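You operate a simulated robot arm through the tools that you are given. There is no shell and no other tool. Be economical: measure what you need, move in short steps, check, and stop when the job is done.

The job below is to be done with a simulated two-armed robot. You get a single attempt, and the scene is never put back.

Task
Take the bottle and put it on the bottom shelf of the end rack. Put the bracket from the bottom deck of the wrench trolley on the top of the wrench trolley. Fetch the orange torque wrench from the load monitor stand and set it on the second deck from the bottom of the tall trolley. Open the gasket drawer, take the nut from the lower shelf of the bench with pump two and put it in the inside of the gasket drawer and shut the drawer again. Open the outer sliding door. The order is free. Set down upright: bottle, bracket, torque wrench.

Only the result counts: the job must be done as asked and must still hold three seconds after the hand-in. Knocking over, shifting, dropping, spilling or breaking anything else fails it.

Robot
Two 7-joint arms with two-finger parallel grippers on one trunk, on a base that drives. Base frame: it is fixed to the floor where the robot stands at the start and does not move with it; the origin is under the middle of the robot, x ahead of it, y to its left, z up. Readings come in mm, rad, newtons and seconds.
The left shoulder is at the start at [50, 187, 985], the right one opposite. Places, roughly: bottom shelf of the end rack [800, 1600, 400]; bracket (8x7x9 cm) [2700, -4900, 400]; gasket drawer [7800, -7700, 700]; inside of the gasket drawer [7800, -7800, 700]; nut (4x4x2 cm) [3200, -7700, 500]; outer sliding door [7500, -1300, 1100]; second deck of the tall trolley [7400, -4600, 600]; torque wrench [2750, -5750, 750]; wrench trolley [2600, -5000, 800]. Payload 3.43 kg a hand.
The TCP of each hand is the grasp point between the finger pads, 30 mm short of the fingertips. In the tool frame z runs along the fingers and y along their closing line. The gripper opens to 94 mm. The fingers are 28 mm wide and 10 mm thick; the gripper's body (50 by 96 mm) begins 55 mm behind the TCP.
Orientation is told as [roll, pitch, yaw] about the base's x, y, z axes, in that order, counted from this pose: with the fingers straight down and closing along the base's y, the tool's x points along the base's -x, its y along +y and its z along -z.

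Tools
- The arms move only by the tool jog_arm. It takes "left_increments", "right_increments" or both (then of equal length, played together; a hand with none holds still); each is a list of rows, each an object (a shift or turn left out is 0, a gripper value left out holds the last) with "travel": the shift along the tool's x, y, z in mm, a list of three; "rot": the turn, a rotation vector about the tool's x, y, z in rad, a list of three; "grip": the gripper command, from -1 (shut) to 1 (fully open), values between in proportion. In form: [{"travel": [x, y, z], "rot": [ax, ay, az], "grip": grip}, ...]. A call has 1 to 20 rows; each row is the pose to reach, as a shift and turn from the pose commanded when the call began, along the tool's axes at that moment. Each row takes 0.2 s and may step no farther than 50 mm and 0.15 rad from the row before; otherwise, or with a gripper value out of range, the whole call is refused. Where a pose cannot be reached the arm comes as near as it can. A force on the tool above 40 N (or 10 N above the force at the start of the call, whichever is more), or a blocked arm, ends the call early, and 0.2 s more pass. The fingers move at their own pace (about 153 mm/s each) and stop on an object; they squeeze with about 26 N. The grip force told is the motor's: it shows also when the fingers shut on nothing. Time passes only in rows, and 0.2 s behind the last, so rows that repeat a pose let the fingers close. It gives the time, the measured TCP pose, the force on the tool (base axes), the opening and the grip force at its end, in the units of the frame above (readings bear some noise), with the torque about the TCP (base axes, N m) and any sound that the robot's microphone picked up.
- Cameras (640 x 400 px; columns grow to the right, rows downward): "scene" is now at [151.5, 13.7, 1171.2]; the picture's right is [0.13, -0.99, 0.00], its down [-0.33, -0.04, -0.94] and it looks along [0.93, 0.13, -0.33] (base axes); focal length 293 px, centre (320, 200). "left" rides on the left gripper at [76, -14, -102] in its tool frame; the picture's right is [0.18, 0.98, 0.00], its down [-0.75, 0.14, -0.64] and it looks along [-0.63, 0.12, 0.77] (tool axes); focal length 243 px, centre (320, 200). "right" rides on the right gripper at [76, 14, -102] in its tool frame; the picture's right is [-0.18, 0.98, 0.00], its down [-0.75, -0.14, -0.64] and it looks along [-0.63, -0.12, 0.77] (tool axes); focal length 243 px, centre (320, 200). There is no depth. A picture from a camera that has moved, and an enlarged one, comes with that camera's place and axes in the base frame and with its lens.
- grab_frame(camera): a new picture of that camera. The clock stands still meanwhile.
- move_column(by): slides the trunk up (or, below 0, down) by that many mm; the arms and the scene camera ride with it, the base frame stays. It gives what a move gives, with no picture.
- drive_base(legs): drives the robot by 1 to 6 legs, each [ahead, left, turn to the left] in mm, mm and rad, along the robot's own axes; the way and the turn of a leg run together, so that a leg with both is an arc; at most 1500 mm and 3.142 rad a leg. The arms and the cameras ride along, it lands a little off, and it stops where it bumps. It gives what a move gives.
- head_to(pan, tilt): turns the head with the scene camera to pan (to the left, within 1.396 rad either way) and tilt (down, from -0.506 to 1.204), counted from straight ahead of the robot. It gives what a move gives.
- inspect(camera, box): a new picture of the part [left, top, right, bottom] of that camera's present view, enlarged. The clock stands still meanwhile.
- sign_off(): hands the job in; it is judged then, once.

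Work in short steps. Places have to be worked out from the pictures, the camera data and where the tool is seen: move nearer, look again, correct. Check each grasp and each placing, and mend what went wrong. You have 175 turns and 156 pictures in all, those below and enlarged ones among them. Open the grippers and draw the arms clear of the work before you hand the job in, unless the task says otherwise.

The tools are called after "Request:" as name(argument=value, ...) on one line, values as JSON. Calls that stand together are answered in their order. jog_arm: Moves the arms, as the interface text tells. Its arguments: {"type":"object","properties":{"left_increments":{"type":"array"},"right_increments":{"type":"array"}},"required":[]} The other tools are called the same way: move_column (by) slides the trunk up or down; drive_base (legs) drives the base; head_to (pan, tilt) turns the head that bears the scene camera; grab_frame (camera) takes a picture; inspect (camera, box) takes an enlarged picture of a part of a camera's view; sign_off () hands the job in.

At the start:

```text
time: 0.0
left_eef_pos: [408.1, 282.7, 1026.7]
left_tcp_rot: [-0.001, 0.0, 0.0]
left_wrist_force: [0.9, -0.3, -1.2]
left_torque: [0.0, -0.02, 0.04]
left_width: 94.0
left_gripper_force: 0.0
right_eef_pos: [433.2, -93.2, 1043.8]
right_tcp_rot: [0.001, 0.0, 0.0]
right_wrist_force: [-0.3, 0.6, -0.6]
right_torque: [-0.02, -0.02, -0.03]
right_width: 94.1
right_gripper_force: 0.1
trunk travel left (down, up): [-200.0, 232.0]
robot x, y, heading: [-1.0, -3.6, 0.0]
head pan, tilt: [0.134, 0.34]
```

scene: 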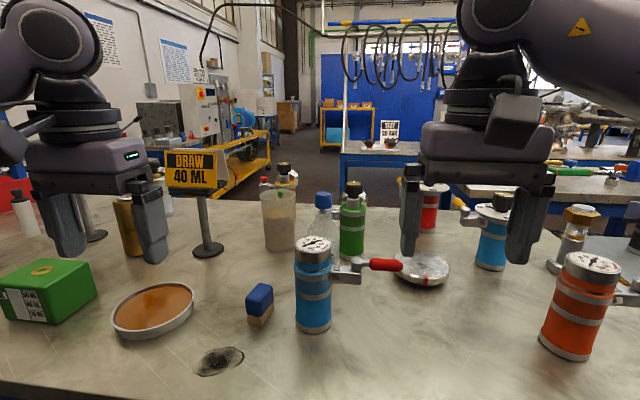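
right: 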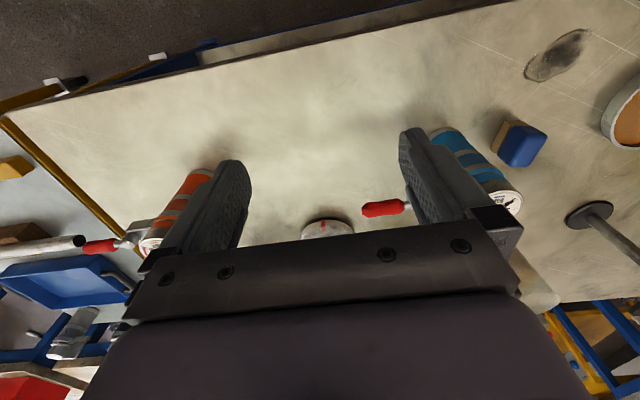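
left: 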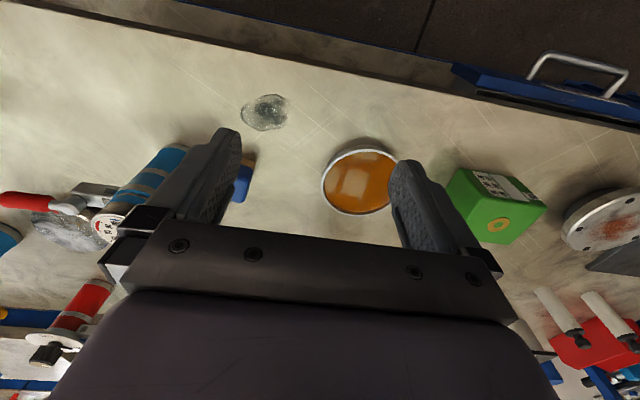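

The bench ahead carries several items; I need to find the bottle. I look closer at the scene.

Request:
inspect(camera="scene", box=[220, 130, 460, 280])

Request:
inspect(camera="scene", box=[0, 130, 240, 280])

Request:
head_to(pan=1.0, tilt=0.4)

Request:
grab_frame(camera="scene")

```text
2.67 times, centred on (340, 205) of scene
camera zoom: at [151.5, 13.7, 1171.2], right [0.13, -0.99, 0.0], down [-0.33, -0.04, -0.94], along [0.93, 0.13, -0.33], focal length 781 px, centre (267, 187)
```

zoom: 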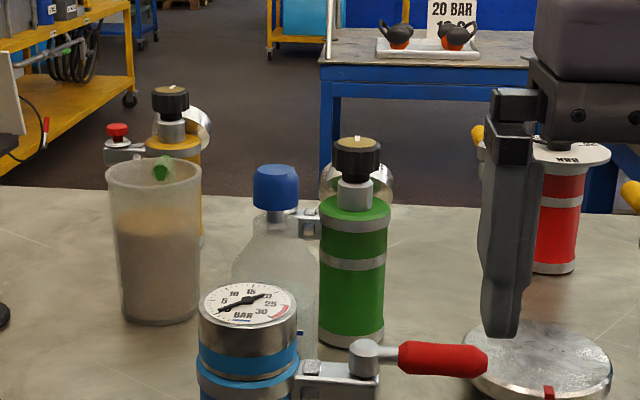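

```text
2.67 times, centred on (120, 205) of scene
camera zoom: at [151.5, 13.7, 1171.2], right [0.13, -0.99, 0.0], down [-0.33, -0.04, -0.94], along [0.93, 0.13, -0.33], focal length 781 px, centre (853, 187)
```

zoom: 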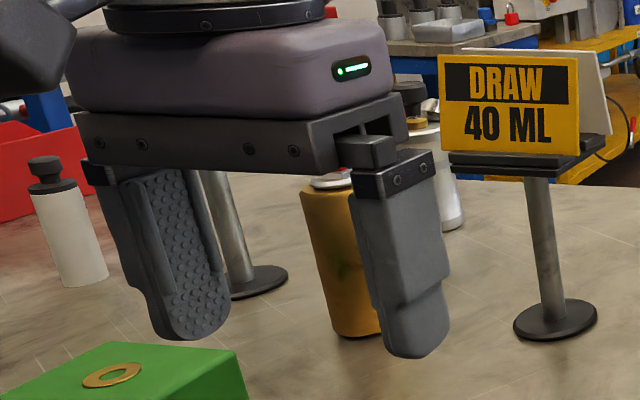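

```text
time: 1.2
left_eef_pos: [409.9, 282.5, 1027.1]
left_tcp_rot: [0.0, 0.001, 0.001]
left_wrist_force: [0.5, 1.1, 0.0]
left_torque: [0.02, -0.01, 0.02]
left_width: 93.8
left_gripper_force: 0.0
right_eef_pos: [432.2, -93.7, 1044.2]
right_tcp_rot: [0.001, -0.001, -0.001]
right_wrist_force: [-0.4, 0.2, 0.4]
right_torque: [0.0, -0.04, 0.0]
right_width: 94.0
right_gripper_force: 0.0
trunk travel left (down, up): [-200.0, 232.0]
robot x, y, heading: [-0.1, -1.0, 0.001]
head pan, tilt: [1.0, 0.4]
```

```text
150 pictures are left
camera scene: at [109.3, 79.1, 1165.7], right [0.84, -0.54, 0.0], down [-0.21, -0.33, -0.92], along [0.5, 0.77, -0.39], focal length 293 px, centre (320, 200)
```

scene: 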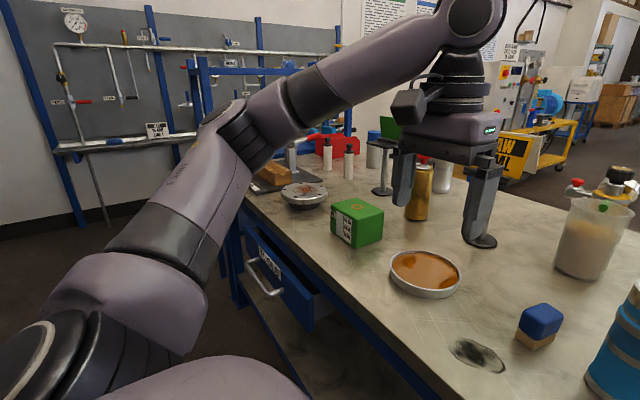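

The bench top appears to be near z≈790 by parallax. I look straight down-front, and up at the surroundings, to learn clearance and layout.

Request:
head_to(pan=-0.1, tilt=0.9)

Request:
grab_frame(camera="scene")

Request:
head_to(pan=1.39, tilt=0.3)

Request:
grab_frame(camera="scene")

Request:
head_to(pan=-1.2, tilt=0.2)

Request:
grab_frame(camera="scene")

```text
time: 2.5
left_eef_pos: [408.7, 282.5, 1027.5]
left_tcp_rot: [0.001, 0.001, 0.001]
left_wrist_force: [-0.2, -0.2, 0.6]
left_torque: [0.02, -0.01, 0.01]
left_width: 94.1
left_gripper_force: 0.0
right_eef_pos: [433.6, -94.3, 1044.1]
right_tcp_rot: [0.0, 0.002, 0.0]
right_wrist_force: [0.3, 0.2, -0.2]
right_torque: [0.01, 0.0, 0.02]
right_width: 93.8
right_gripper_force: 0.0
trunk travel left (down, up): [-200.0, 232.0]
robot x, y, heading: [-1.5, 1.6, 0.004]
head pan, tilt: [-0.099, 0.901]
```

```text
149 pictures are left
camera scene: at [134.3, -6.2, 1122.7], right [-0.1, -1.0, 0.0], down [-0.78, 0.08, -0.62], along [0.62, -0.06, -0.78], focal length 293 px, centre (320, 200)
```

scene: 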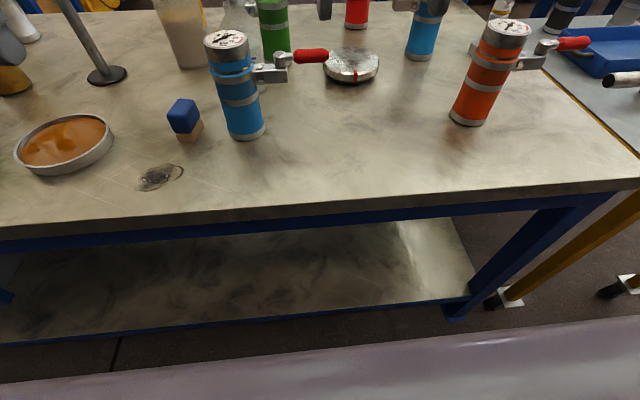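

```text
time: 4.1
left_eef_pos: [409.3, 283.2, 1026.4]
left_tcp_rot: [-0.002, 0.001, 0.0]
left_wrist_force: [1.1, 1.0, -0.3]
left_torque: [0.0, -0.01, 0.02]
left_width: 94.1
left_gripper_force: 0.1
right_eef_pos: [432.5, -94.0, 1043.1]
right_tcp_rot: [0.001, 0.001, 0.0]
right_wrist_force: [-0.4, 1.1, -0.6]
right_torque: [0.01, 0.02, -0.01]
right_width: 93.9
right_gripper_force: 0.1
trunk travel left (down, up): [-200.0, 232.0]
robot x, y, heading: [-0.6, -2.1, 0.0]
head pan, tilt: [1.389, 0.3]
```

```text
148 pictures are left
camera scene: at [76.1, 93.0, 1174.9], right [0.98, -0.18, 0.0], down [-0.05, -0.29, -0.96], along [0.17, 0.94, -0.3], focal length 293 px, centre (320, 200)
```

scene: 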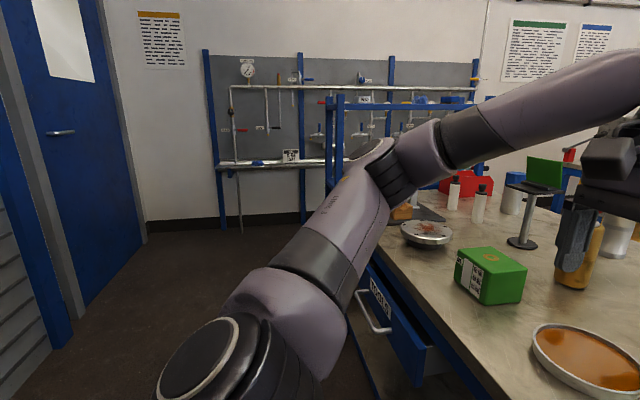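

```text
time: 6.4
left_eef_pos: [409.8, 282.3, 1026.7]
left_tcp_rot: [0.0, 0.0, 0.0]
left_wrist_force: [0.1, 0.0, 0.0]
left_torque: [-0.04, -0.02, -0.02]
left_width: 93.9
left_gripper_force: 0.1
right_eef_pos: [432.8, -95.2, 1043.9]
right_tcp_rot: [0.0, 0.001, 0.0]
right_wrist_force: [-0.4, -0.2, 0.3]
right_torque: [0.03, -0.02, 0.01]
right_width: 93.9
right_gripper_force: 0.0
trunk travel left (down, up): [-200.0, 232.0]
robot x, y, heading: [1.7, 0.9, 0.002]
head pan, tilt: [-1.201, 0.201]
```

```text
147 pictures are left
camera scene: at [92.9, -85.7, 1184.2], right [-0.93, -0.36, 0.0], down [-0.07, 0.19, -0.98], along [0.35, -0.91, -0.2], focal length 293 px, centre (320, 200)
```

scene: 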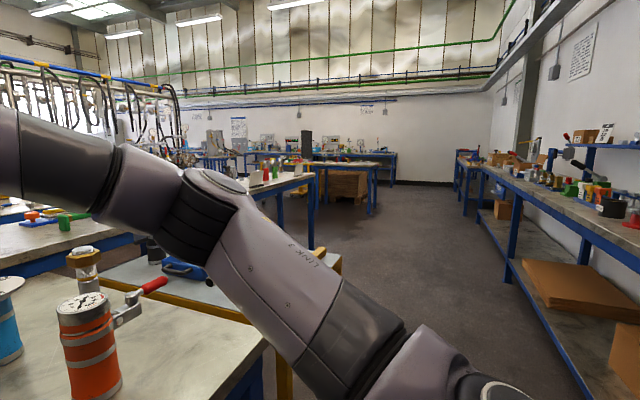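

I raise the trunk to see the bottle over the pump and get a vertical baseline.

Request:
move_column(by=220)

Request:
head_to(pan=0.1, tilt=0.65)

Request:
grab_frame(camera="scene")

Request:
head_to(pan=0.0, tilt=1.2)

Request:
grab_frame(camera="scene")

```text
time: 8.8
left_eef_pos: [410.2, 282.2, 1246.5]
left_tcp_rot: [0.001, 0.0, -0.001]
left_wrist_force: [-0.4, -0.3, -0.1]
left_torque: [0.03, 0.01, 0.03]
left_width: 93.9
left_gripper_force: 0.0
right_eef_pos: [432.2, -95.0, 1263.9]
right_tcp_rot: [-0.001, 0.001, 0.0]
right_wrist_force: [0.0, 0.0, 0.4]
right_torque: [0.01, 0.01, 0.04]
right_width: 94.3
right_gripper_force: 0.1
trunk travel left (down, up): [-420.0, 12.0]
robot x, y, heading: [-2.8, 3.8, -0.0]
head pan, tilt: [-1.201, 0.201]
```

```text
time: 10.2
left_eef_pos: [409.2, 283.2, 1247.0]
left_tcp_rot: [0.002, 0.001, 0.0]
left_wrist_force: [-0.1, -0.2, 0.1]
left_torque: [-0.04, -0.01, 0.04]
left_width: 94.2
left_gripper_force: 0.0
right_eef_pos: [432.5, -93.8, 1263.6]
right_tcp_rot: [0.0, 0.0, 0.0]
right_wrist_force: [-0.9, 0.5, -0.8]
right_torque: [0.01, 0.0, 0.01]
right_width: 94.0
right_gripper_force: 0.0
trunk travel left (down, up): [-420.0, 12.0]
robot x, y, heading: [-1.0, -2.3, -0.002]
head pan, tilt: [0.099, 0.649]
```

```text
146 pictures are left
camera scene: at [145.6, 9.8, 1363.2], right [0.1, -1.0, 0.0], down [-0.6, -0.06, -0.8], along [0.79, 0.08, -0.6], focal length 293 px, centre (320, 200)
```

scene: 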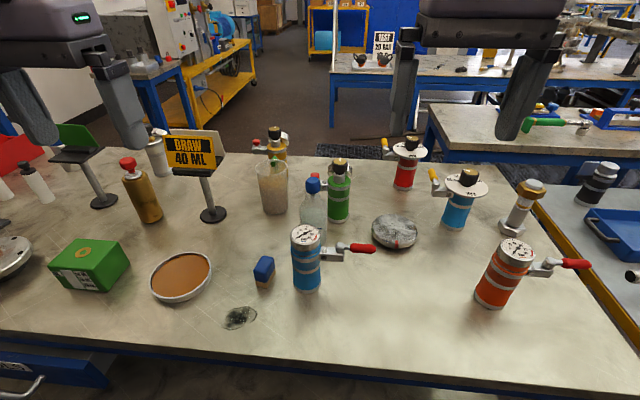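

```text
time: 11.2
left_eef_pos: [409.8, 283.3, 1247.7]
left_tcp_rot: [0.0, 0.001, -0.001]
left_wrist_force: [0.1, 0.4, -0.6]
left_torque: [0.01, 0.04, 0.0]
left_width: 93.9
left_gripper_force: 0.1
right_eef_pos: [433.2, -93.1, 1263.4]
right_tcp_rot: [0.001, 0.001, 0.002]
right_wrist_force: [-0.2, 1.2, 0.4]
right_torque: [0.0, 0.02, 0.0]
right_width: 94.0
right_gripper_force: 0.1
trunk travel left (down, up): [-420.0, 12.0]
robot x, y, heading: [-2.1, -1.9, -0.0]
head pan, tilt: [0.0, 1.201]
```

```text
145 pictures are left
camera scene: at [115.2, 1.2, 1322.9], right [0.0, -1.0, 0.0], down [-0.93, 0.0, -0.36], along [0.36, 0.0, -0.93], focal length 293 px, centre (320, 200)
```

scene: 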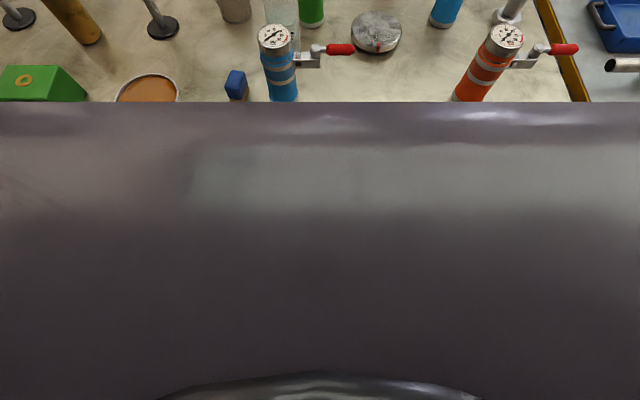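

Bottle estimated at (732, 89), base z≈780, top ≈980. Before choosing the grasp tilt I look at the end rack.

Request:
head_to(pan=1.1, tilt=0.45)

Request:
grab_frame(camera="scene")

Request:
inspect(camera="scene", box=[160, 80, 400, 230])

```text
time: 12.5
left_eef_pos: [409.3, 282.5, 1247.0]
left_tcp_rot: [0.001, 0.0, 0.0]
left_wrist_force: [0.4, -0.5, -0.3]
left_torque: [0.02, 0.01, 0.0]
left_width: 93.9
left_gripper_force: 0.0
right_eef_pos: [432.6, -93.9, 1264.9]
right_tcp_rot: [-0.001, 0.001, 0.0]
right_wrist_force: [0.5, 0.3, 0.0]
right_torque: [-0.01, -0.03, -0.01]
right_width: 94.0
right_gripper_force: 0.0
trunk travel left (down, up): [-420.0, 12.0]
robot x, y, heading: [3.4, -0.8, 0.004]
head pan, tilt: [1.1, 0.45]
```

```text
144 pictures are left
camera scene: at [101.0, 83.1, 1380.9], right [0.89, -0.45, 0.0], down [-0.2, -0.39, -0.9], along [0.41, 0.8, -0.44], focal length 293 px, centre (320, 200)
```

scene: 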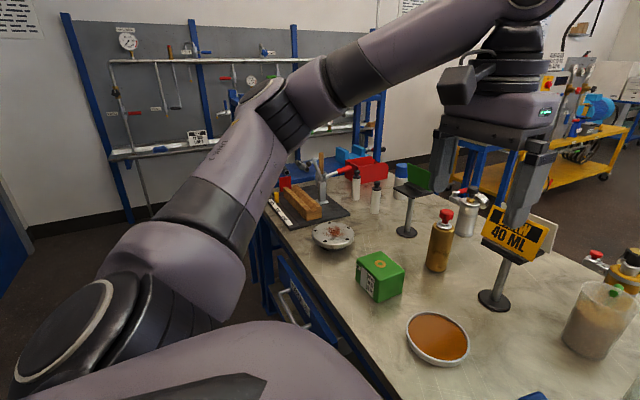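

```text
2.67 times, centred on (280, 155) of scene
camera zoom: at [101.0, 83.1, 1380.9], right [0.89, -0.45, 0.0], down [-0.2, -0.39, -0.9], along [0.41, 0.8, -0.44], focal length 781 px, centre (427, 320)
```

zoom: 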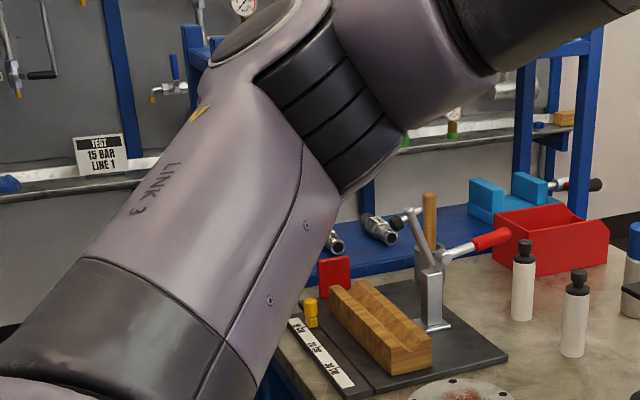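

I drive left alongside the bench to view the rack (then return).

Request:
drive_base(legs=[[-100, 900, 0]])

Request:
head_to(pan=0.5, tilt=0.65)

Request:
grab_frame(camera="scene")

```text
time: 17.2
left_eef_pos: [315.4, 1163.5, 1247.1]
left_tcp_rot: [0.0, -0.001, -0.007]
left_wrist_force: [0.7, 0.1, -0.4]
left_torque: [0.0, 0.01, 0.01]
left_width: 93.8
left_gripper_force: 0.0
right_eef_pos: [336.5, 787.6, 1262.7]
right_tcp_rot: [0.0, 0.0, -0.006]
right_wrist_force: [-0.7, 0.0, 0.2]
right_torque: [-0.05, -0.02, -0.03]
right_width: 94.0
right_gripper_force: 0.0
trunk travel left (down, up): [-420.0, 12.0]
robot x, y, heading: [-96.0, 882.6, -0.011]
head pan, tilt: [1.1, 0.45]
```

```text
time: 18.2
left_eef_pos: [314.0, 1164.2, 1247.1]
left_tcp_rot: [0.0, 0.001, -0.005]
left_wrist_force: [0.5, -0.3, -0.4]
left_torque: [-0.01, 0.0, 0.0]
left_width: 93.9
left_gripper_force: 0.0
right_eef_pos: [336.1, 786.5, 1263.2]
right_tcp_rot: [0.0, 0.001, -0.004]
right_wrist_force: [0.1, 0.2, 0.0]
right_torque: [-0.01, 0.01, -0.01]
right_width: 94.0
right_gripper_force: 0.0
trunk travel left (down, up): [-420.0, 12.0]
robot x, y, heading: [-93.8, 888.0, -0.004]
head pan, tilt: [0.499, 0.649]
```

```text
142 pictures are left
camera scene: at [39.1, 925.3, 1363.2], right [0.47, -0.88, 0.0], down [-0.53, -0.29, -0.8], along [0.7, 0.38, -0.6], focal length 293 px, centre (320, 200)
```

scene: 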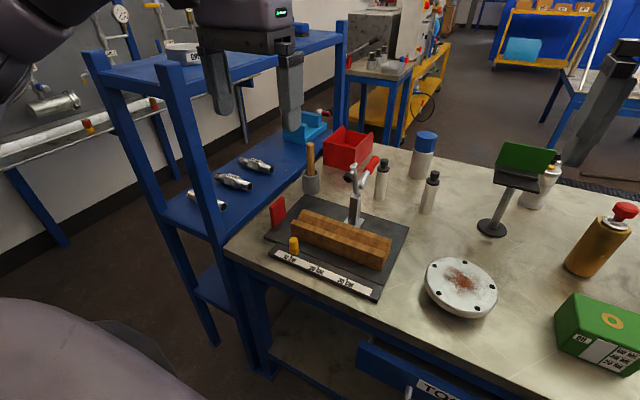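

The rack has open sides with ~400 mm gaps, so a near-horizontal grasp of the bottle from the front-left suits best. I drive back to the bench centre and begin pitching the left tool forward while high.

Request:
drive_base(legs=[[95, -790, 0]])

Request:
jog_arm(left_increments=[{"travel": [-15, 0, 0], "rot": [0, -0.14, 0]}, {"travel": [-30, 0, 0], "rot": [0, -0.28, 0]}, {"travel": [-45, 0, 0], "rot": [0, -0.42, 0]}, {"travel": [-60, 0, 0], "rot": [0, -0.56, 0]}, {"travel": [-75, 0, 0], "rot": [0, -0.7, 0]}, {"travel": [-90, 0, 0], "rot": [0, -0.84, 0]}, {"travel": [-105, 0, 0], "rot": [0, -0.98, 0]}, {"travel": [-120, 0, 0], "rot": [0, -1.12, 0]}, {"travel": [-130, 0, 0], "rot": [0, -1.22, 0]}])

Request:
head_to(pan=0.2, tilt=0.65)

Request:
grab_frame(camera="scene")

```text
time: 22.5
left_eef_pos: [402.2, 362.3, 1246.6]
left_tcp_rot: [-0.001, 0.0, -0.024]
left_wrist_force: [0.1, 0.0, 0.7]
left_torque: [0.06, -0.01, 0.01]
left_width: 94.0
left_gripper_force: 0.1
right_eef_pos: [417.1, -15.9, 1262.5]
right_tcp_rot: [0.0, 0.002, -0.024]
right_wrist_force: [-0.3, -0.2, 0.4]
right_torque: [0.0, 0.01, -0.01]
right_width: 93.8
right_gripper_force: 0.2
trunk travel left (down, up): [-420.0, 12.0]
robot x, y, heading: [-17.3, 87.7, -0.022]
head pan, tilt: [0.499, 0.649]
```

```text
time: 24.5
left_eef_pos: [534.3, 358.0, 1247.5]
left_tcp_rot: [0.001, -1.222, -0.022]
left_wrist_force: [-0.8, 0.3, 0.3]
left_torque: [-0.06, -0.01, 0.0]
left_width: 94.0
left_gripper_force: 0.1
right_eef_pos: [417.3, -13.4, 1264.1]
right_tcp_rot: [0.0, 0.001, -0.027]
right_wrist_force: [-0.5, 0.5, -0.8]
right_torque: [-0.01, -0.01, 0.01]
right_width: 94.1
right_gripper_force: 0.1
trunk travel left (down, up): [-420.0, 12.0]
robot x, y, heading: [-12.9, 87.9, -0.027]
head pan, tilt: [0.499, 0.649]
```

```text
time: 25.3
left_eef_pos: [532.9, 357.9, 1247.6]
left_tcp_rot: [-0.002, -1.22, -0.023]
left_wrist_force: [-0.4, -0.1, 0.1]
left_torque: [-0.01, 0.02, 0.01]
left_width: 93.9
left_gripper_force: 0.1
right_eef_pos: [417.4, -13.9, 1264.0]
right_tcp_rot: [-0.001, -0.001, -0.025]
right_wrist_force: [-0.6, -0.7, 0.1]
right_torque: [0.01, 0.02, -0.01]
right_width: 93.9
right_gripper_force: 0.1
trunk travel left (down, up): [-420.0, 12.0]
robot x, y, heading: [-18.4, 90.2, -0.02]
head pan, tilt: [0.201, 0.649]
```

```text
141 pictures are left
camera scene: at [131.3, 105.4, 1363.2], right [0.18, -0.98, 0.0], down [-0.6, -0.11, -0.8], along [0.78, 0.14, -0.6], focal length 293 px, centre (320, 200)
```

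scene: 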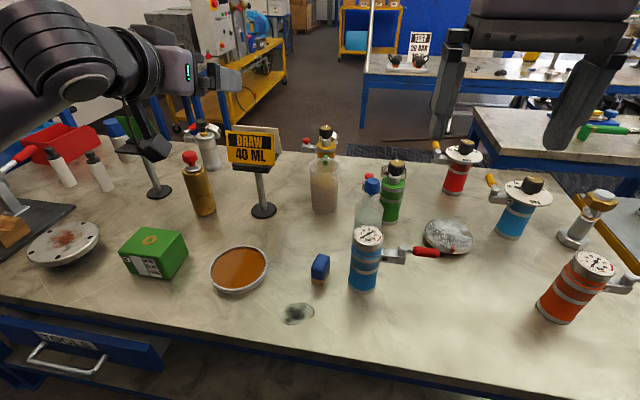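

The pitch is right. Now I yaw the left hand by −0.87 and move to the pre-grasp column above, then lower the trunk.

Request:
jog_arm(left_increments=[{"travel": [-7, -28, 18], "rot": [0.136, 0, 0.05]}, {"travel": [-13, -56, 36], "rot": [0.272, 0, 0.1]}, {"travel": [-20, -84, 54], "rot": [0.408, 0, 0.15]}, {"travel": [-27, -112, 73], "rot": [0.545, 0, 0.2]}, {"travel": [-33, -140, 91], "rot": [0.681, 0, 0.25]}, {"travel": [-40, -168, 109], "rot": [0.817, 0, 0.3]}])

Request:
move_column(by=-180)

Request:
grab_frame(camera="left")

Request:
grab_frame(camera="scene")

```text
time: 26.7
left_eef_pos: [643.3, 186.3, 1242.9]
left_tcp_rot: [-0.001, -1.219, -0.892]
left_wrist_force: [-0.2, -0.3, 0.7]
left_torque: [0.0, 0.03, 0.01]
left_width: 94.1
left_gripper_force: 0.0
right_eef_pos: [416.9, -13.6, 1263.0]
right_tcp_rot: [-0.001, 0.001, -0.026]
right_wrist_force: [-0.3, 0.0, -0.2]
right_torque: [0.05, -0.04, 0.01]
right_width: 94.1
right_gripper_force: 0.0
trunk travel left (down, up): [-420.0, 12.0]
robot x, y, heading: [-8.5, 90.7, -0.025]
head pan, tilt: [0.201, 0.649]
```

```text
time: 28.7
left_eef_pos: [642.0, 188.1, 1063.5]
left_tcp_rot: [0.002, -1.22, -0.896]
left_wrist_force: [0.3, -0.2, -0.2]
left_torque: [0.02, 0.0, 0.01]
left_width: 94.0
left_gripper_force: 0.1
right_eef_pos: [417.7, -14.5, 1083.5]
right_tcp_rot: [0.001, 0.0, -0.026]
right_wrist_force: [0.2, -0.6, 0.3]
right_torque: [0.0, -0.02, 0.0]
right_width: 93.8
right_gripper_force: 0.1
trunk travel left (down, up): [-240.0, 192.0]
robot x, y, heading: [-16.2, 88.1, -0.024]
head pan, tilt: [0.201, 0.649]
```

```text
140 pictures are left
camera left: at [555.3, 273.8, 1026.8], right [0.73, 0.67, -0.17], down [-0.11, 0.36, 0.93], along [0.68, -0.66, 0.33], focal length 243 px, centre (320, 200)
```

left: 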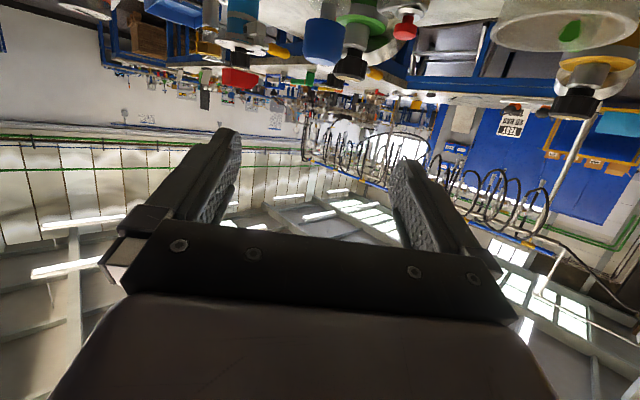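

```text
139 pictures are left
camera scene: at [131.2, 105.3, 1183.2], right [0.18, -0.98, 0.0], down [-0.6, -0.11, -0.8], along [0.78, 0.14, -0.6], focal length 293 px, centre (320, 200)
```

scene: 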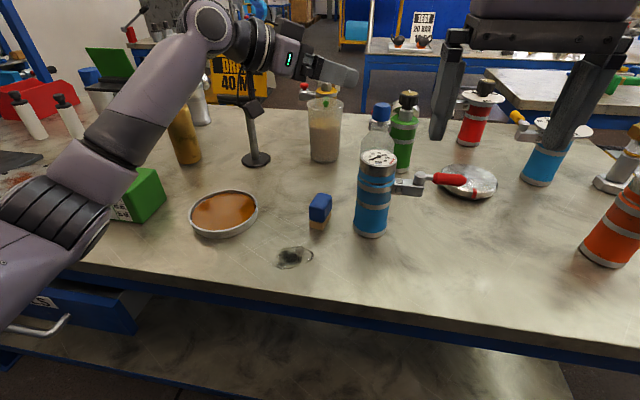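

The hand lines up with the bottle on the approach line. I lower the trunk 170 mm to body height and check.

Request:
move_column(by=-170)

Request:
grab_frame(camera="left")

Request:
grab_frame(camera="scene")

```text
time: 30.6
left_eef_pos: [642.9, 186.6, 891.8]
left_tcp_rot: [0.002, -1.221, -0.895]
left_wrist_force: [0.3, -0.1, -0.5]
left_torque: [-0.01, 0.0, -0.03]
left_width: 93.9
left_gripper_force: 0.0
right_eef_pos: [417.3, -13.6, 915.1]
right_tcp_rot: [0.0, -0.001, -0.026]
right_wrist_force: [-0.2, -0.7, -0.7]
right_torque: [-0.03, 0.02, 0.0]
right_width: 94.1
right_gripper_force: 0.0
trunk travel left (down, up): [-70.0, 362.0]
robot x, y, heading: [-14.3, 88.6, -0.03]
head pan, tilt: [0.201, 0.649]
```

```text
138 pictures are left
camera left: at [555.3, 273.7, 856.8], right [0.73, 0.67, -0.17], down [-0.11, 0.36, 0.93], along [0.68, -0.66, 0.33], focal length 243 px, centre (320, 200)
```

left: 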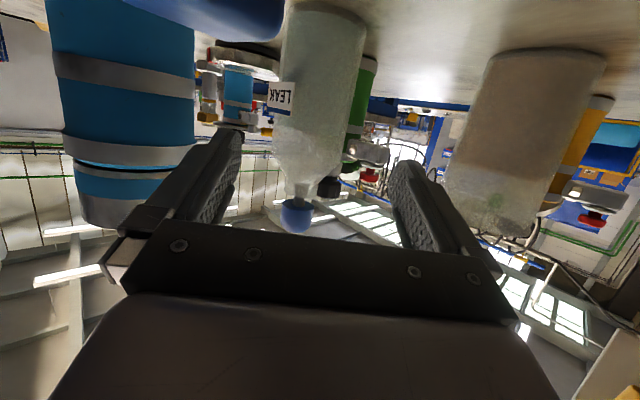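

```text
137 pictures are left
camera scene: at [131.2, 105.3, 1013.2], right [0.18, -0.98, 0.0], down [-0.6, -0.11, -0.8], along [0.78, 0.14, -0.6], focal length 293 px, centre (320, 200)
```

scene: 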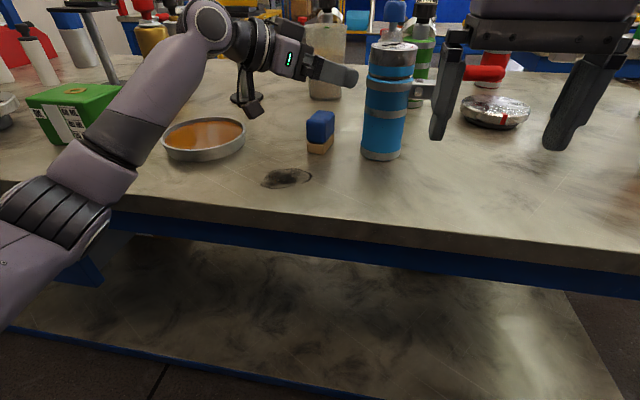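

The bottle axis is at about (727, 81), on the approach line; shoulder at z≈905. I advance with the fingers open, dropping 20 mm.

Request:
jog_arm(left_increments=[{"travel": [2, 0, 35], "grip": 1}, {"travel": [-7, 0, 60], "grip": 1}, {"travel": [-17, 0, 95], "grip": 1}, {"travel": [-25, 0, 125], "grip": 1}, {"travel": [-27, 0, 132], "grip": 1}])

Request:
grab_frame(camera="left")

```text
time: 31.8
left_eef_pos: [722.2, 79.2, 870.1]
left_tcp_rot: [0.008, -1.22, -0.902]
left_wrist_force: [0.2, 0.0, 0.2]
left_torque: [0.02, -0.08, -0.03]
left_width: 94.0
left_gripper_force: 0.0
left hand out of reach, approached as far as the arm can: row 5
right_eef_pos: [417.4, -14.0, 914.2]
right_tcp_rot: [-0.001, 0.0, -0.025]
right_wrist_force: [0.6, -0.2, 0.0]
right_torque: [-0.01, -0.02, -0.02]
right_width: 93.8
right_gripper_force: 0.0
trunk travel left (down, up): [-70.0, 362.0]
robot x, y, heading: [-10.8, 91.1, -0.022]
head pan, tilt: [0.201, 0.649]
```

```text
136 pictures are left
camera left: at [634.4, 166.3, 833.6], right [0.73, 0.66, -0.17], down [-0.11, 0.36, 0.93], along [0.68, -0.66, 0.33], focal length 243 px, centre (320, 200)
```

left: 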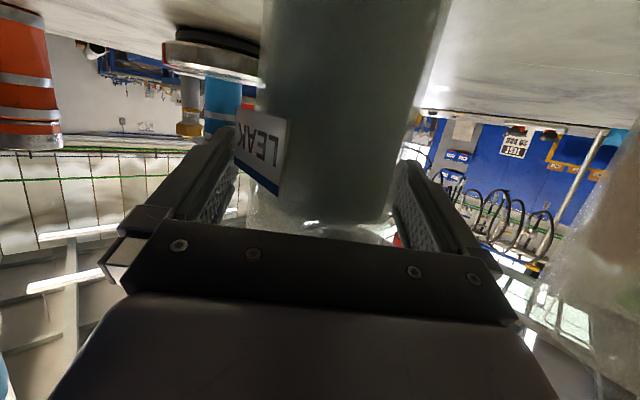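

The bottle is well between the pads (reach limit is essentially reached). I close the fingers.

Request:
jog_arm(left_increments=[{"grip": -1}, {"grip": -1}, {"grip": -1}, {"grip": -1}])

Request:
move_column(by=30)

Request:
grab_frame(camera="left")

```text
time: 32.8
left_eef_pos: [722.8, 80.4, 869.5]
left_tcp_rot: [0.002, -1.219, -0.897]
left_wrist_force: [0.2, -2.0, 1.1]
left_torque: [-0.09, -0.15, -0.01]
left_width: 75.6
left_gripper_force: 25.8
right_eef_pos: [416.9, -14.4, 914.1]
right_tcp_rot: [0.001, 0.001, -0.024]
right_wrist_force: [-0.6, -0.3, -0.8]
right_torque: [0.0, 0.0, 0.03]
right_width: 94.2
right_gripper_force: 0.1
trunk travel left (down, up): [-70.0, 362.0]
robot x, y, heading: [-13.8, 87.8, -0.022]
head pan, tilt: [0.201, 0.649]
```

```text
time: 33.6
left_eef_pos: [723.8, 80.3, 898.5]
left_tcp_rot: [-0.001, -1.219, -0.892]
left_wrist_force: [-0.1, 0.1, -4.6]
left_torque: [-0.03, 0.02, 0.02]
left_width: 75.9
left_gripper_force: 26.4
right_eef_pos: [417.4, -13.9, 944.1]
right_tcp_rot: [0.001, 0.001, -0.025]
right_wrist_force: [-0.6, 0.1, -0.4]
right_torque: [-0.03, 0.01, 0.0]
right_width: 93.9
right_gripper_force: 0.1
trunk travel left (down, up): [-100.0, 332.0]
robot x, y, heading: [-15.7, 94.5, -0.023]
head pan, tilt: [0.201, 0.649]
```

```text
135 pictures are left
camera left: at [634.9, 167.2, 862.5], right [0.73, 0.67, -0.17], down [-0.1, 0.36, 0.93], along [0.68, -0.66, 0.33], focal length 243 px, centre (320, 200)
```

left: 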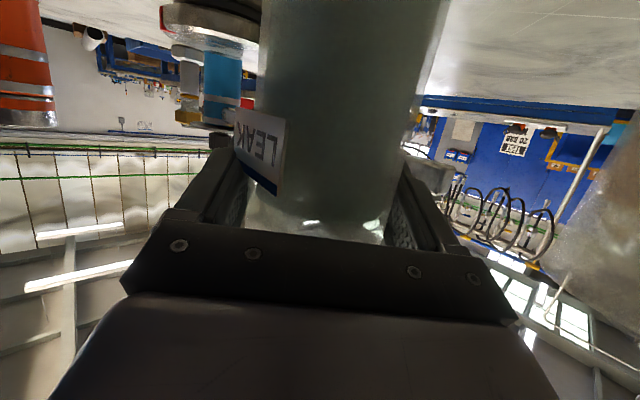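

Held (≈0.5 kg). I raise the trunk well above the sign, retract the hand and yaw it back to straight ahead.

Request:
move_column(by=230)

Request:
jog_arm(left_increments=[{"travel": [12, 12, -33], "rot": [-0.136, 0, -0.05]}, {"travel": [24, 24, -66], "rot": [-0.272, 0, -0.1]}, {"travel": [36, 36, -99], "rot": [-0.408, 0, -0.15]}, {"travel": [48, 48, -132], "rot": [-0.545, 0, -0.2]}, {"travel": [60, 60, -160], "rot": [-0.681, 0, -0.25]}, {"travel": [72, 72, -190], "rot": [-0.817, 0, -0.3]}])

Request:
head_to(pan=0.7, tilt=0.55)

Request:
grab_frame(camera="scene")

```text
time: 36.0
left_eef_pos: [723.4, 80.5, 1129.7]
left_tcp_rot: [0.002, -1.219, -0.894]
left_wrist_force: [0.1, 0.2, -4.3]
left_torque: [0.02, -0.01, 0.04]
left_width: 75.6
left_gripper_force: 26.1
right_eef_pos: [418.3, -14.5, 1173.5]
right_tcp_rot: [-0.001, 0.001, -0.024]
right_wrist_force: [0.1, 0.0, 0.2]
right_torque: [0.02, 0.0, -0.02]
right_width: 93.9
right_gripper_force: 0.0
trunk travel left (down, up): [-330.0, 102.0]
robot x, y, heading: [-13.5, 92.4, -0.023]
head pan, tilt: [0.201, 0.649]
```

```text
time: 37.4
left_eef_pos: [648.7, 286.0, 1131.3]
left_tcp_rot: [-0.006, -1.219, -0.015]
left_wrist_force: [-0.1, -0.3, -4.2]
left_torque: [0.02, -0.01, -0.03]
left_width: 75.6
left_gripper_force: 25.7
right_eef_pos: [417.0, -13.3, 1173.5]
right_tcp_rot: [0.0, -0.001, -0.025]
right_wrist_force: [0.0, -0.4, 1.3]
right_torque: [-0.02, -0.01, 0.02]
right_width: 94.0
right_gripper_force: 0.1
trunk travel left (down, up): [-330.0, 102.0]
robot x, y, heading: [-16.7, 92.9, -0.019]
head pan, tilt: [0.201, 0.649]
```

```text
time: 38.3
left_eef_pos: [650.7, 283.6, 1129.3]
left_tcp_rot: [-0.001, -1.218, -0.022]
left_wrist_force: [0.0, -0.8, -4.0]
left_torque: [0.0, 0.01, 0.01]
left_width: 75.4
left_gripper_force: 25.9
right_eef_pos: [417.5, -14.1, 1173.8]
right_tcp_rot: [0.0, 0.001, -0.025]
right_wrist_force: [-1.0, 0.9, 0.6]
right_torque: [0.0, -0.02, -0.03]
right_width: 93.8
right_gripper_force: 0.0
trunk travel left (down, up): [-330.0, 102.0]
robot x, y, heading: [-14.0, 92.6, -0.026]
head pan, tilt: [0.7, 0.55]
```

```text
134 pictures are left
camera scene: at [116.4, 146.3, 1281.9], right [0.62, -0.78, 0.0], down [-0.41, -0.33, -0.85], along [0.67, 0.53, -0.52], focal length 293 px, centre (320, 200)
```

scene: 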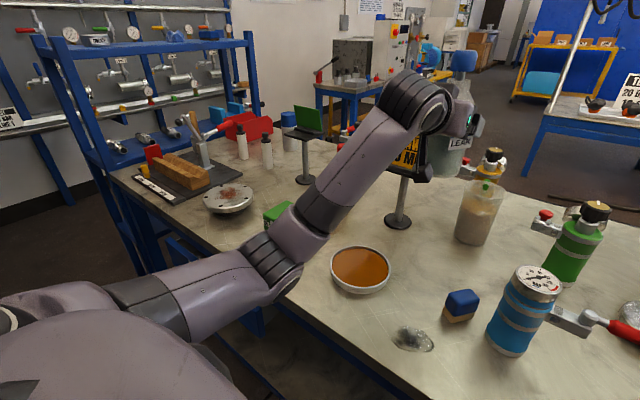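

I back off from the bench and drive left to face the end rack.

Request:
drive_base(legs=[[-230, 0, 0.02], [0, 1300, 0]])

Request:
head_to(pan=0.1, tilt=0.7)

Request:
grab_frame(camera="scene")

```text
time: 44.7
left_eef_pos: [402.3, 1380.4, 1127.9]
left_tcp_rot: [-0.006, -1.218, -0.021]
left_wrist_force: [-0.5, 0.2, -3.2]
left_torque: [-0.01, -0.02, 0.0]
left_width: 75.4
left_gripper_force: 26.2
right_eef_pos: [183.7, 1091.5, 1173.4]
right_tcp_rot: [0.0, 0.002, 0.015]
right_wrist_force: [0.6, 0.0, 0.1]
right_torque: [0.02, 0.01, -0.02]
right_width: 93.9
right_gripper_force: 0.1
trunk travel left (down, up): [-330.0, 102.0]
robot x, y, heading: [-251.8, 1182.6, 0.012]
head pan, tilt: [0.7, 0.55]
stopped in leg 2: the force on the tool passed its limit (the readings are from after the stop); the commanded pose is now the measured one
```

```text
time: 45.7
left_eef_pos: [402.5, 1379.4, 1129.7]
left_tcp_rot: [-0.008, -1.22, -0.021]
left_wrist_force: [-0.5, -2.5, -4.7]
left_torque: [-0.05, 0.01, -0.01]
left_width: 75.5
left_gripper_force: 26.7
right_eef_pos: [183.4, 1090.4, 1173.4]
right_tcp_rot: [0.0, 0.001, 0.014]
right_wrist_force: [-0.5, 0.5, -0.5]
right_torque: [0.0, -0.03, -0.02]
right_width: 94.1
right_gripper_force: 0.1
trunk travel left (down, up): [-330.0, 102.0]
robot x, y, heading: [-251.6, 1177.8, 0.012]
head pan, tilt: [0.099, 0.7]
```

```text
133 pictures are left
camera scene: at [-106.8, 1190.7, 1268.7], right [0.11, -0.99, 0.0], down [-0.64, -0.07, -0.76], along [0.76, 0.09, -0.64], focal length 293 px, centre (320, 200)
```

scene: 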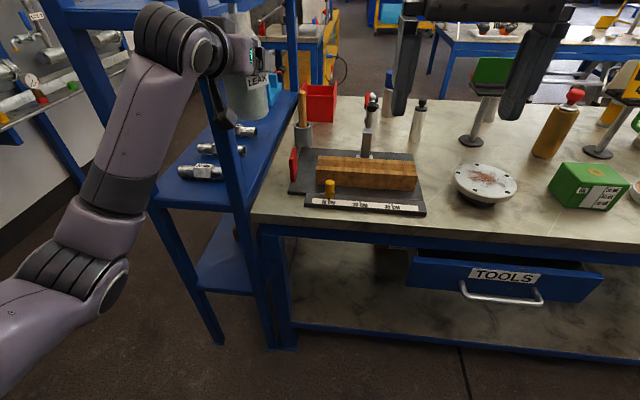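

The hand touched the rack's near post at (≈415, ≈1430). I back straight away and then line up with the opening.

Request:
drive_base(legs=[[-60, -25, 0], [-170, 0, 0], [0, 330, 0]])

Request:
head_to(pan=0.0, tilt=0.6)

Request:
grab_frame(camera="scene")

Request:
grab_frame(camera="left")

```text
time: 49.6
left_eef_pos: [168.2, 1681.0, 1128.8]
left_tcp_rot: [-0.009, -1.219, -0.015]
left_wrist_force: [-0.3, 0.6, -4.1]
left_torque: [0.01, 0.02, 0.03]
left_width: 75.5
left_gripper_force: 26.4
right_eef_pos: [-50.5, 1391.2, 1173.4]
right_tcp_rot: [0.0, -0.001, 0.018]
right_wrist_force: [-0.5, -0.5, 0.1]
right_torque: [-0.01, 0.0, 0.0]
right_width: 94.1
right_gripper_force: 0.0
trunk travel left (down, up): [-330.0, 102.0]
robot x, y, heading: [-486.1, 1482.2, 0.016]
head pan, tilt: [0.099, 0.7]
```

```text
time: 50.2
left_eef_pos: [168.3, 1680.2, 1129.1]
left_tcp_rot: [-0.005, -1.221, -0.017]
left_wrist_force: [-0.2, -0.3, -4.3]
left_torque: [-0.03, -0.01, -0.03]
left_width: 75.6
left_gripper_force: 25.8
right_eef_pos: [-50.7, 1391.0, 1173.6]
right_tcp_rot: [-0.001, 0.0, 0.018]
right_wrist_force: [0.3, 0.5, 0.0]
right_torque: [0.01, 0.0, 0.01]
right_width: 93.9
right_gripper_force: 0.1
trunk travel left (down, up): [-330.0, 102.0]
robot x, y, heading: [-486.5, 1479.2, 0.018]
head pan, tilt: [0.0, 0.6]
```

```text
132 pictures are left
camera scene: at [-336.5, 1481.3, 1277.3], right [0.02, -1.0, 0.0], down [-0.57, -0.01, -0.82], along [0.82, 0.01, -0.57], focal length 293 px, centre (320, 200)
```

scene: 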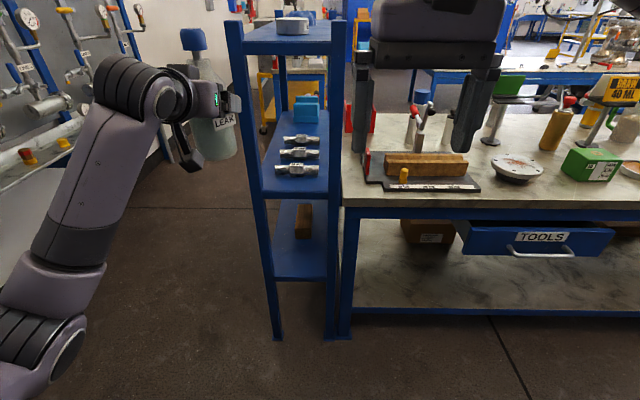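

```text
131 pictures are left
camera left: at [45.0, 1669.0, 1092.4], right [-0.04, 0.98, -0.18], down [-0.34, 0.15, 0.93], along [0.94, 0.1, 0.33], focal length 243 px, centre (320, 200)
```

left: 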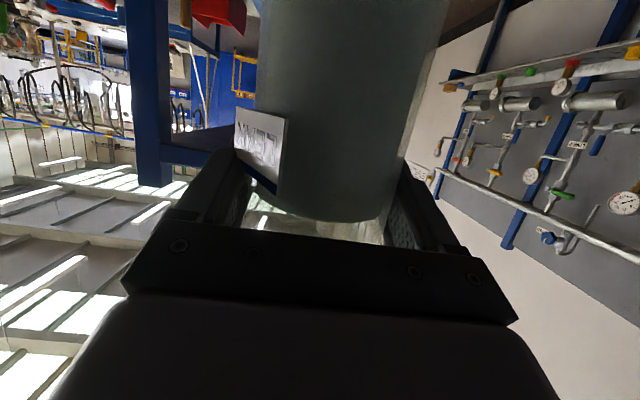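

Opening between posts is y≈1441–1664, bottom shelf z≈397, with a block on it from x≈630 back. I lower the trunk and arm in free space in front, then will enter at y≈1553.

Request:
move_column(by=-325)

Request:
jog_arm(left_increments=[{"travel": [40, 0, 1]}, {"travel": [80, 0, 2]}, {"travel": [120, 0, 3]}, {"travel": [160, 0, 4]}, {"travel": [200, 0, 5]}, {"travel": [240, 0, 6]}, {"travel": [275, 0, 8]}])

Request:
drive_base(legs=[[0, -124, -0.018]])

Request:
head_to(pan=0.2, tilt=0.4)

Request:
grab_frame(camera="scene")

Request:
grab_frame(camera="left")

```text
time: 53.4
left_eef_pos: [167.1, 1679.5, 804.0]
left_tcp_rot: [-0.008, -1.221, -0.017]
left_wrist_force: [0.5, 0.1, -3.6]
left_torque: [-0.01, -0.04, 0.03]
left_width: 75.6
left_gripper_force: 26.1
right_eef_pos: [-51.3, 1391.0, 849.6]
right_tcp_rot: [0.001, 0.001, 0.015]
right_wrist_force: [-0.3, -0.2, -1.3]
right_torque: [0.01, -0.02, -0.02]
right_width: 94.4
right_gripper_force: 0.1
trunk travel left (down, up): [-5.0, 427.0]
robot x, y, heading: [-485.7, 1476.8, 0.016]
head pan, tilt: [0.0, 0.6]
```

```text
time: 55.0
left_eef_pos: [77.6, 1681.2, 541.8]
left_tcp_rot: [-0.008, -1.221, -0.017]
left_wrist_force: [0.2, 0.1, -3.9]
left_torque: [-0.03, -0.02, 0.01]
left_width: 75.6
left_gripper_force: 26.4
right_eef_pos: [-50.6, 1391.2, 848.5]
right_tcp_rot: [-0.002, 0.001, 0.019]
right_wrist_force: [-0.3, 0.4, 0.1]
right_torque: [0.01, -0.01, 0.03]
right_width: 94.1
right_gripper_force: 0.0
trunk travel left (down, up): [-5.0, 427.0]
robot x, y, heading: [-487.1, 1481.6, 0.007]
head pan, tilt: [0.0, 0.6]
```

```text
time: 56.3
left_eef_pos: [82.3, 1551.9, 541.1]
left_tcp_rot: [-0.007, -1.22, -0.033]
left_wrist_force: [0.5, 0.4, -3.5]
left_torque: [-0.01, -0.02, 0.0]
left_width: 75.5
left_gripper_force: 25.7
right_eef_pos: [-50.3, 1262.7, 848.8]
right_tcp_rot: [0.0, 0.001, 0.001]
right_wrist_force: [-0.8, 0.9, -0.7]
right_torque: [-0.01, 0.0, 0.01]
right_width: 94.0
right_gripper_force: 0.0
trunk travel left (down, up): [-5.0, 427.0]
robot x, y, heading: [-488.3, 1354.3, -0.001]
head pan, tilt: [0.0, 0.6]
```

```text
time: 57.0
left_eef_pos: [80.9, 1552.4, 540.8]
left_tcp_rot: [-0.007, -1.22, -0.034]
left_wrist_force: [-0.8, 0.0, -4.1]
left_torque: [0.01, -0.01, -0.03]
left_width: 75.7
left_gripper_force: 26.0
right_eef_pos: [-50.9, 1263.6, 849.6]
right_tcp_rot: [0.0, -0.001, 0.002]
right_wrist_force: [-0.5, 0.8, -0.4]
right_torque: [0.01, 0.01, 0.01]
right_width: 93.8
right_gripper_force: 0.0
trunk travel left (down, up): [-5.0, 427.0]
robot x, y, heading: [-486.8, 1353.7, 0.002]
head pan, tilt: [0.201, 0.4]
```

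```text
130 pictures are left
camera scene: at [-333.2, 1376.2, 970.5], right [0.2, -0.98, 0.0], down [-0.38, -0.08, -0.92], along [0.9, 0.18, -0.39], focal length 293 px, centre (320, 200)
```

scene: 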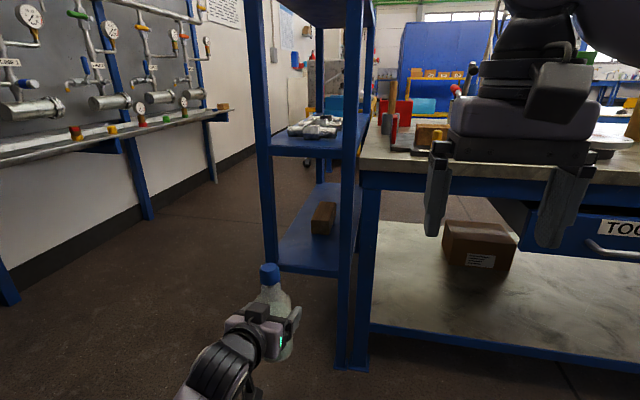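

```text
129 pictures are left
camera left: at [-42.0, 1542.7, 504.8], right [-0.02, 0.98, -0.18], down [-0.34, 0.16, 0.93], along [0.94, 0.08, 0.33], focal length 243 px, centre (320, 200)
```

left: 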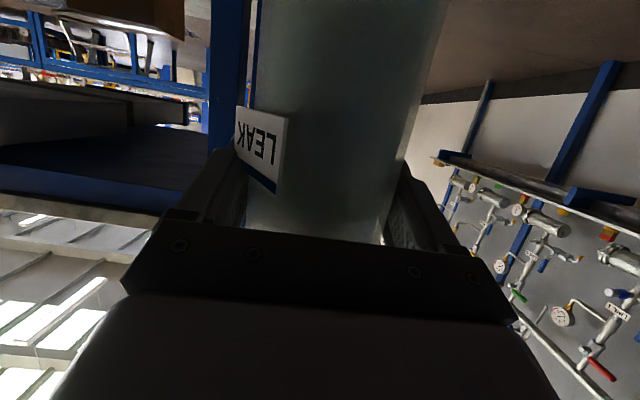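

Clearances: opening centre ≈1560, bottle base ≈50 mm above the shelf. I drive in part way and check.

Request:
drive_base(legs=[[260, 8, 0]])

Request:
grab_frame(camera="scene")

Request:
grab_frame(camera="left")

```text
time: 58.9
left_eef_pos: [336.9, 1553.3, 540.9]
left_tcp_rot: [-0.006, -1.22, -0.042]
left_wrist_force: [-0.4, -0.2, -3.4]
left_torque: [0.01, 0.0, 0.0]
left_width: 75.5
left_gripper_force: 26.0
right_eef_pos: [202.7, 1266.5, 847.6]
right_tcp_rot: [0.001, -0.001, -0.008]
right_wrist_force: [-0.6, -0.1, 0.6]
right_torque: [-0.02, 0.0, -0.05]
right_width: 94.1
right_gripper_force: 0.1
trunk travel left (down, up): [-5.0, 427.0]
robot x, y, heading: [-228.8, 1359.8, -0.007]
head pan, tilt: [0.201, 0.4]
```

```text
128 pictures are left
camera scene: at [-78.4, 1381.8, 970.6], right [0.19, -0.98, 0.0], down [-0.38, -0.07, -0.92], along [0.9, 0.18, -0.39], focal length 293 px, centre (320, 200)
```

scene: 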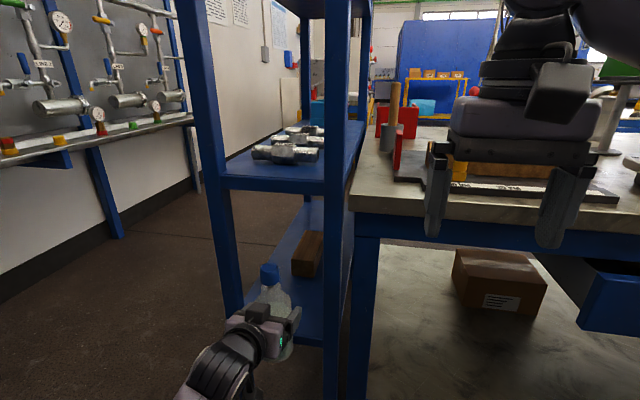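

```text
127 pictures are left
camera left: at [214.4, 1545.6, 504.9], right [-0.02, 0.98, -0.18], down [-0.34, 0.16, 0.93], along [0.94, 0.07, 0.33], focal length 243 px, centre (320, 200)
```

left: 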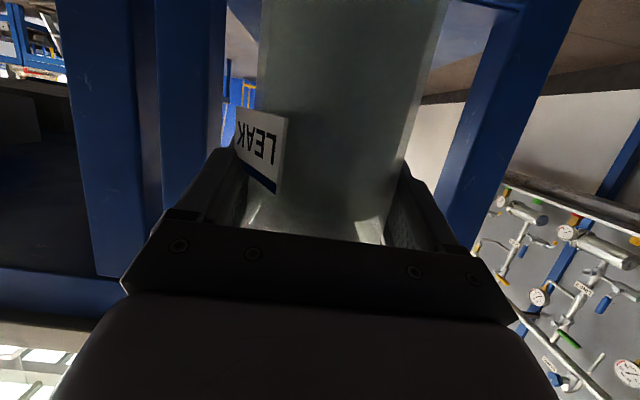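

Opening measured 1479–1654 (centre ≈1566). I shift 13 mm left, and continue in.

Request:
drive_base(legs=[[10, 14, 0], [155, 1, 0.01]])

Request:
grab_frame(camera="scene")

Request:
grab_frame(camera="left")

```text
time: 60.7
left_eef_pos: [503.7, 1573.6, 540.9]
left_tcp_rot: [-0.008, -1.219, -0.029]
left_wrist_force: [-0.1, -0.3, -3.0]
left_torque: [0.0, 0.02, 0.0]
left_width: 75.5
left_gripper_force: 25.7
right_eef_pos: [372.1, 1285.0, 848.1]
right_tcp_rot: [0.0, 0.0, 0.003]
right_wrist_force: [-0.3, 1.0, -0.1]
right_torque: [0.0, -0.01, -0.03]
right_width: 93.8
right_gripper_force: 0.1
trunk travel left (down, up): [-5.0, 427.0]
robot x, y, heading: [-59.5, 1376.9, 0.002]
head pan, tilt: [0.201, 0.4]
```

```text
126 pictures are left
camera scene: at [89.3, 1397.7, 970.6], right [0.2, -0.98, 0.0], down [-0.38, -0.08, -0.92], along [0.9, 0.18, -0.39], focal length 293 px, centre (320, 200)
```

scene: 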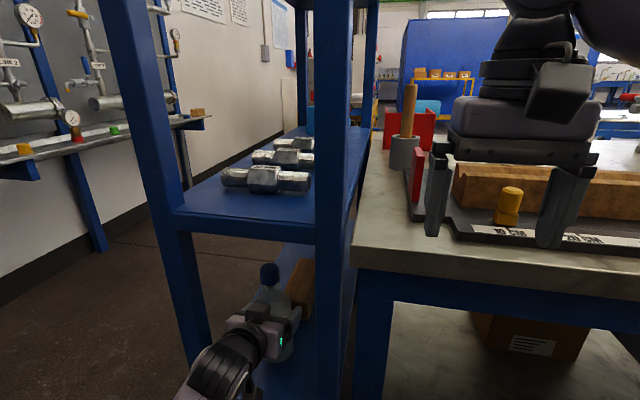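

```text
125 pictures are left
camera left: at [380.4, 1564.4, 504.9], right [-0.03, 0.98, -0.18], down [-0.34, 0.16, 0.93], along [0.94, 0.08, 0.33], focal length 243 px, centre (320, 200)
```

left: 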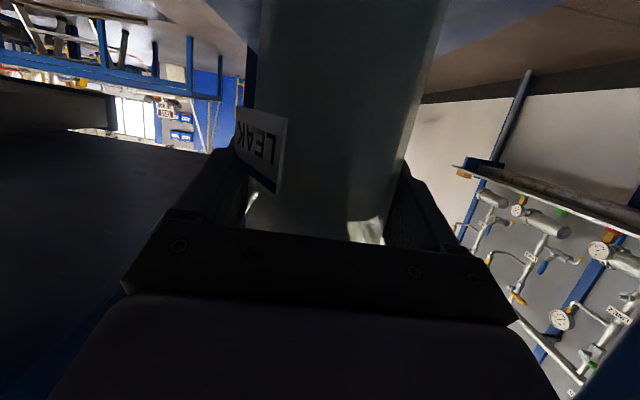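

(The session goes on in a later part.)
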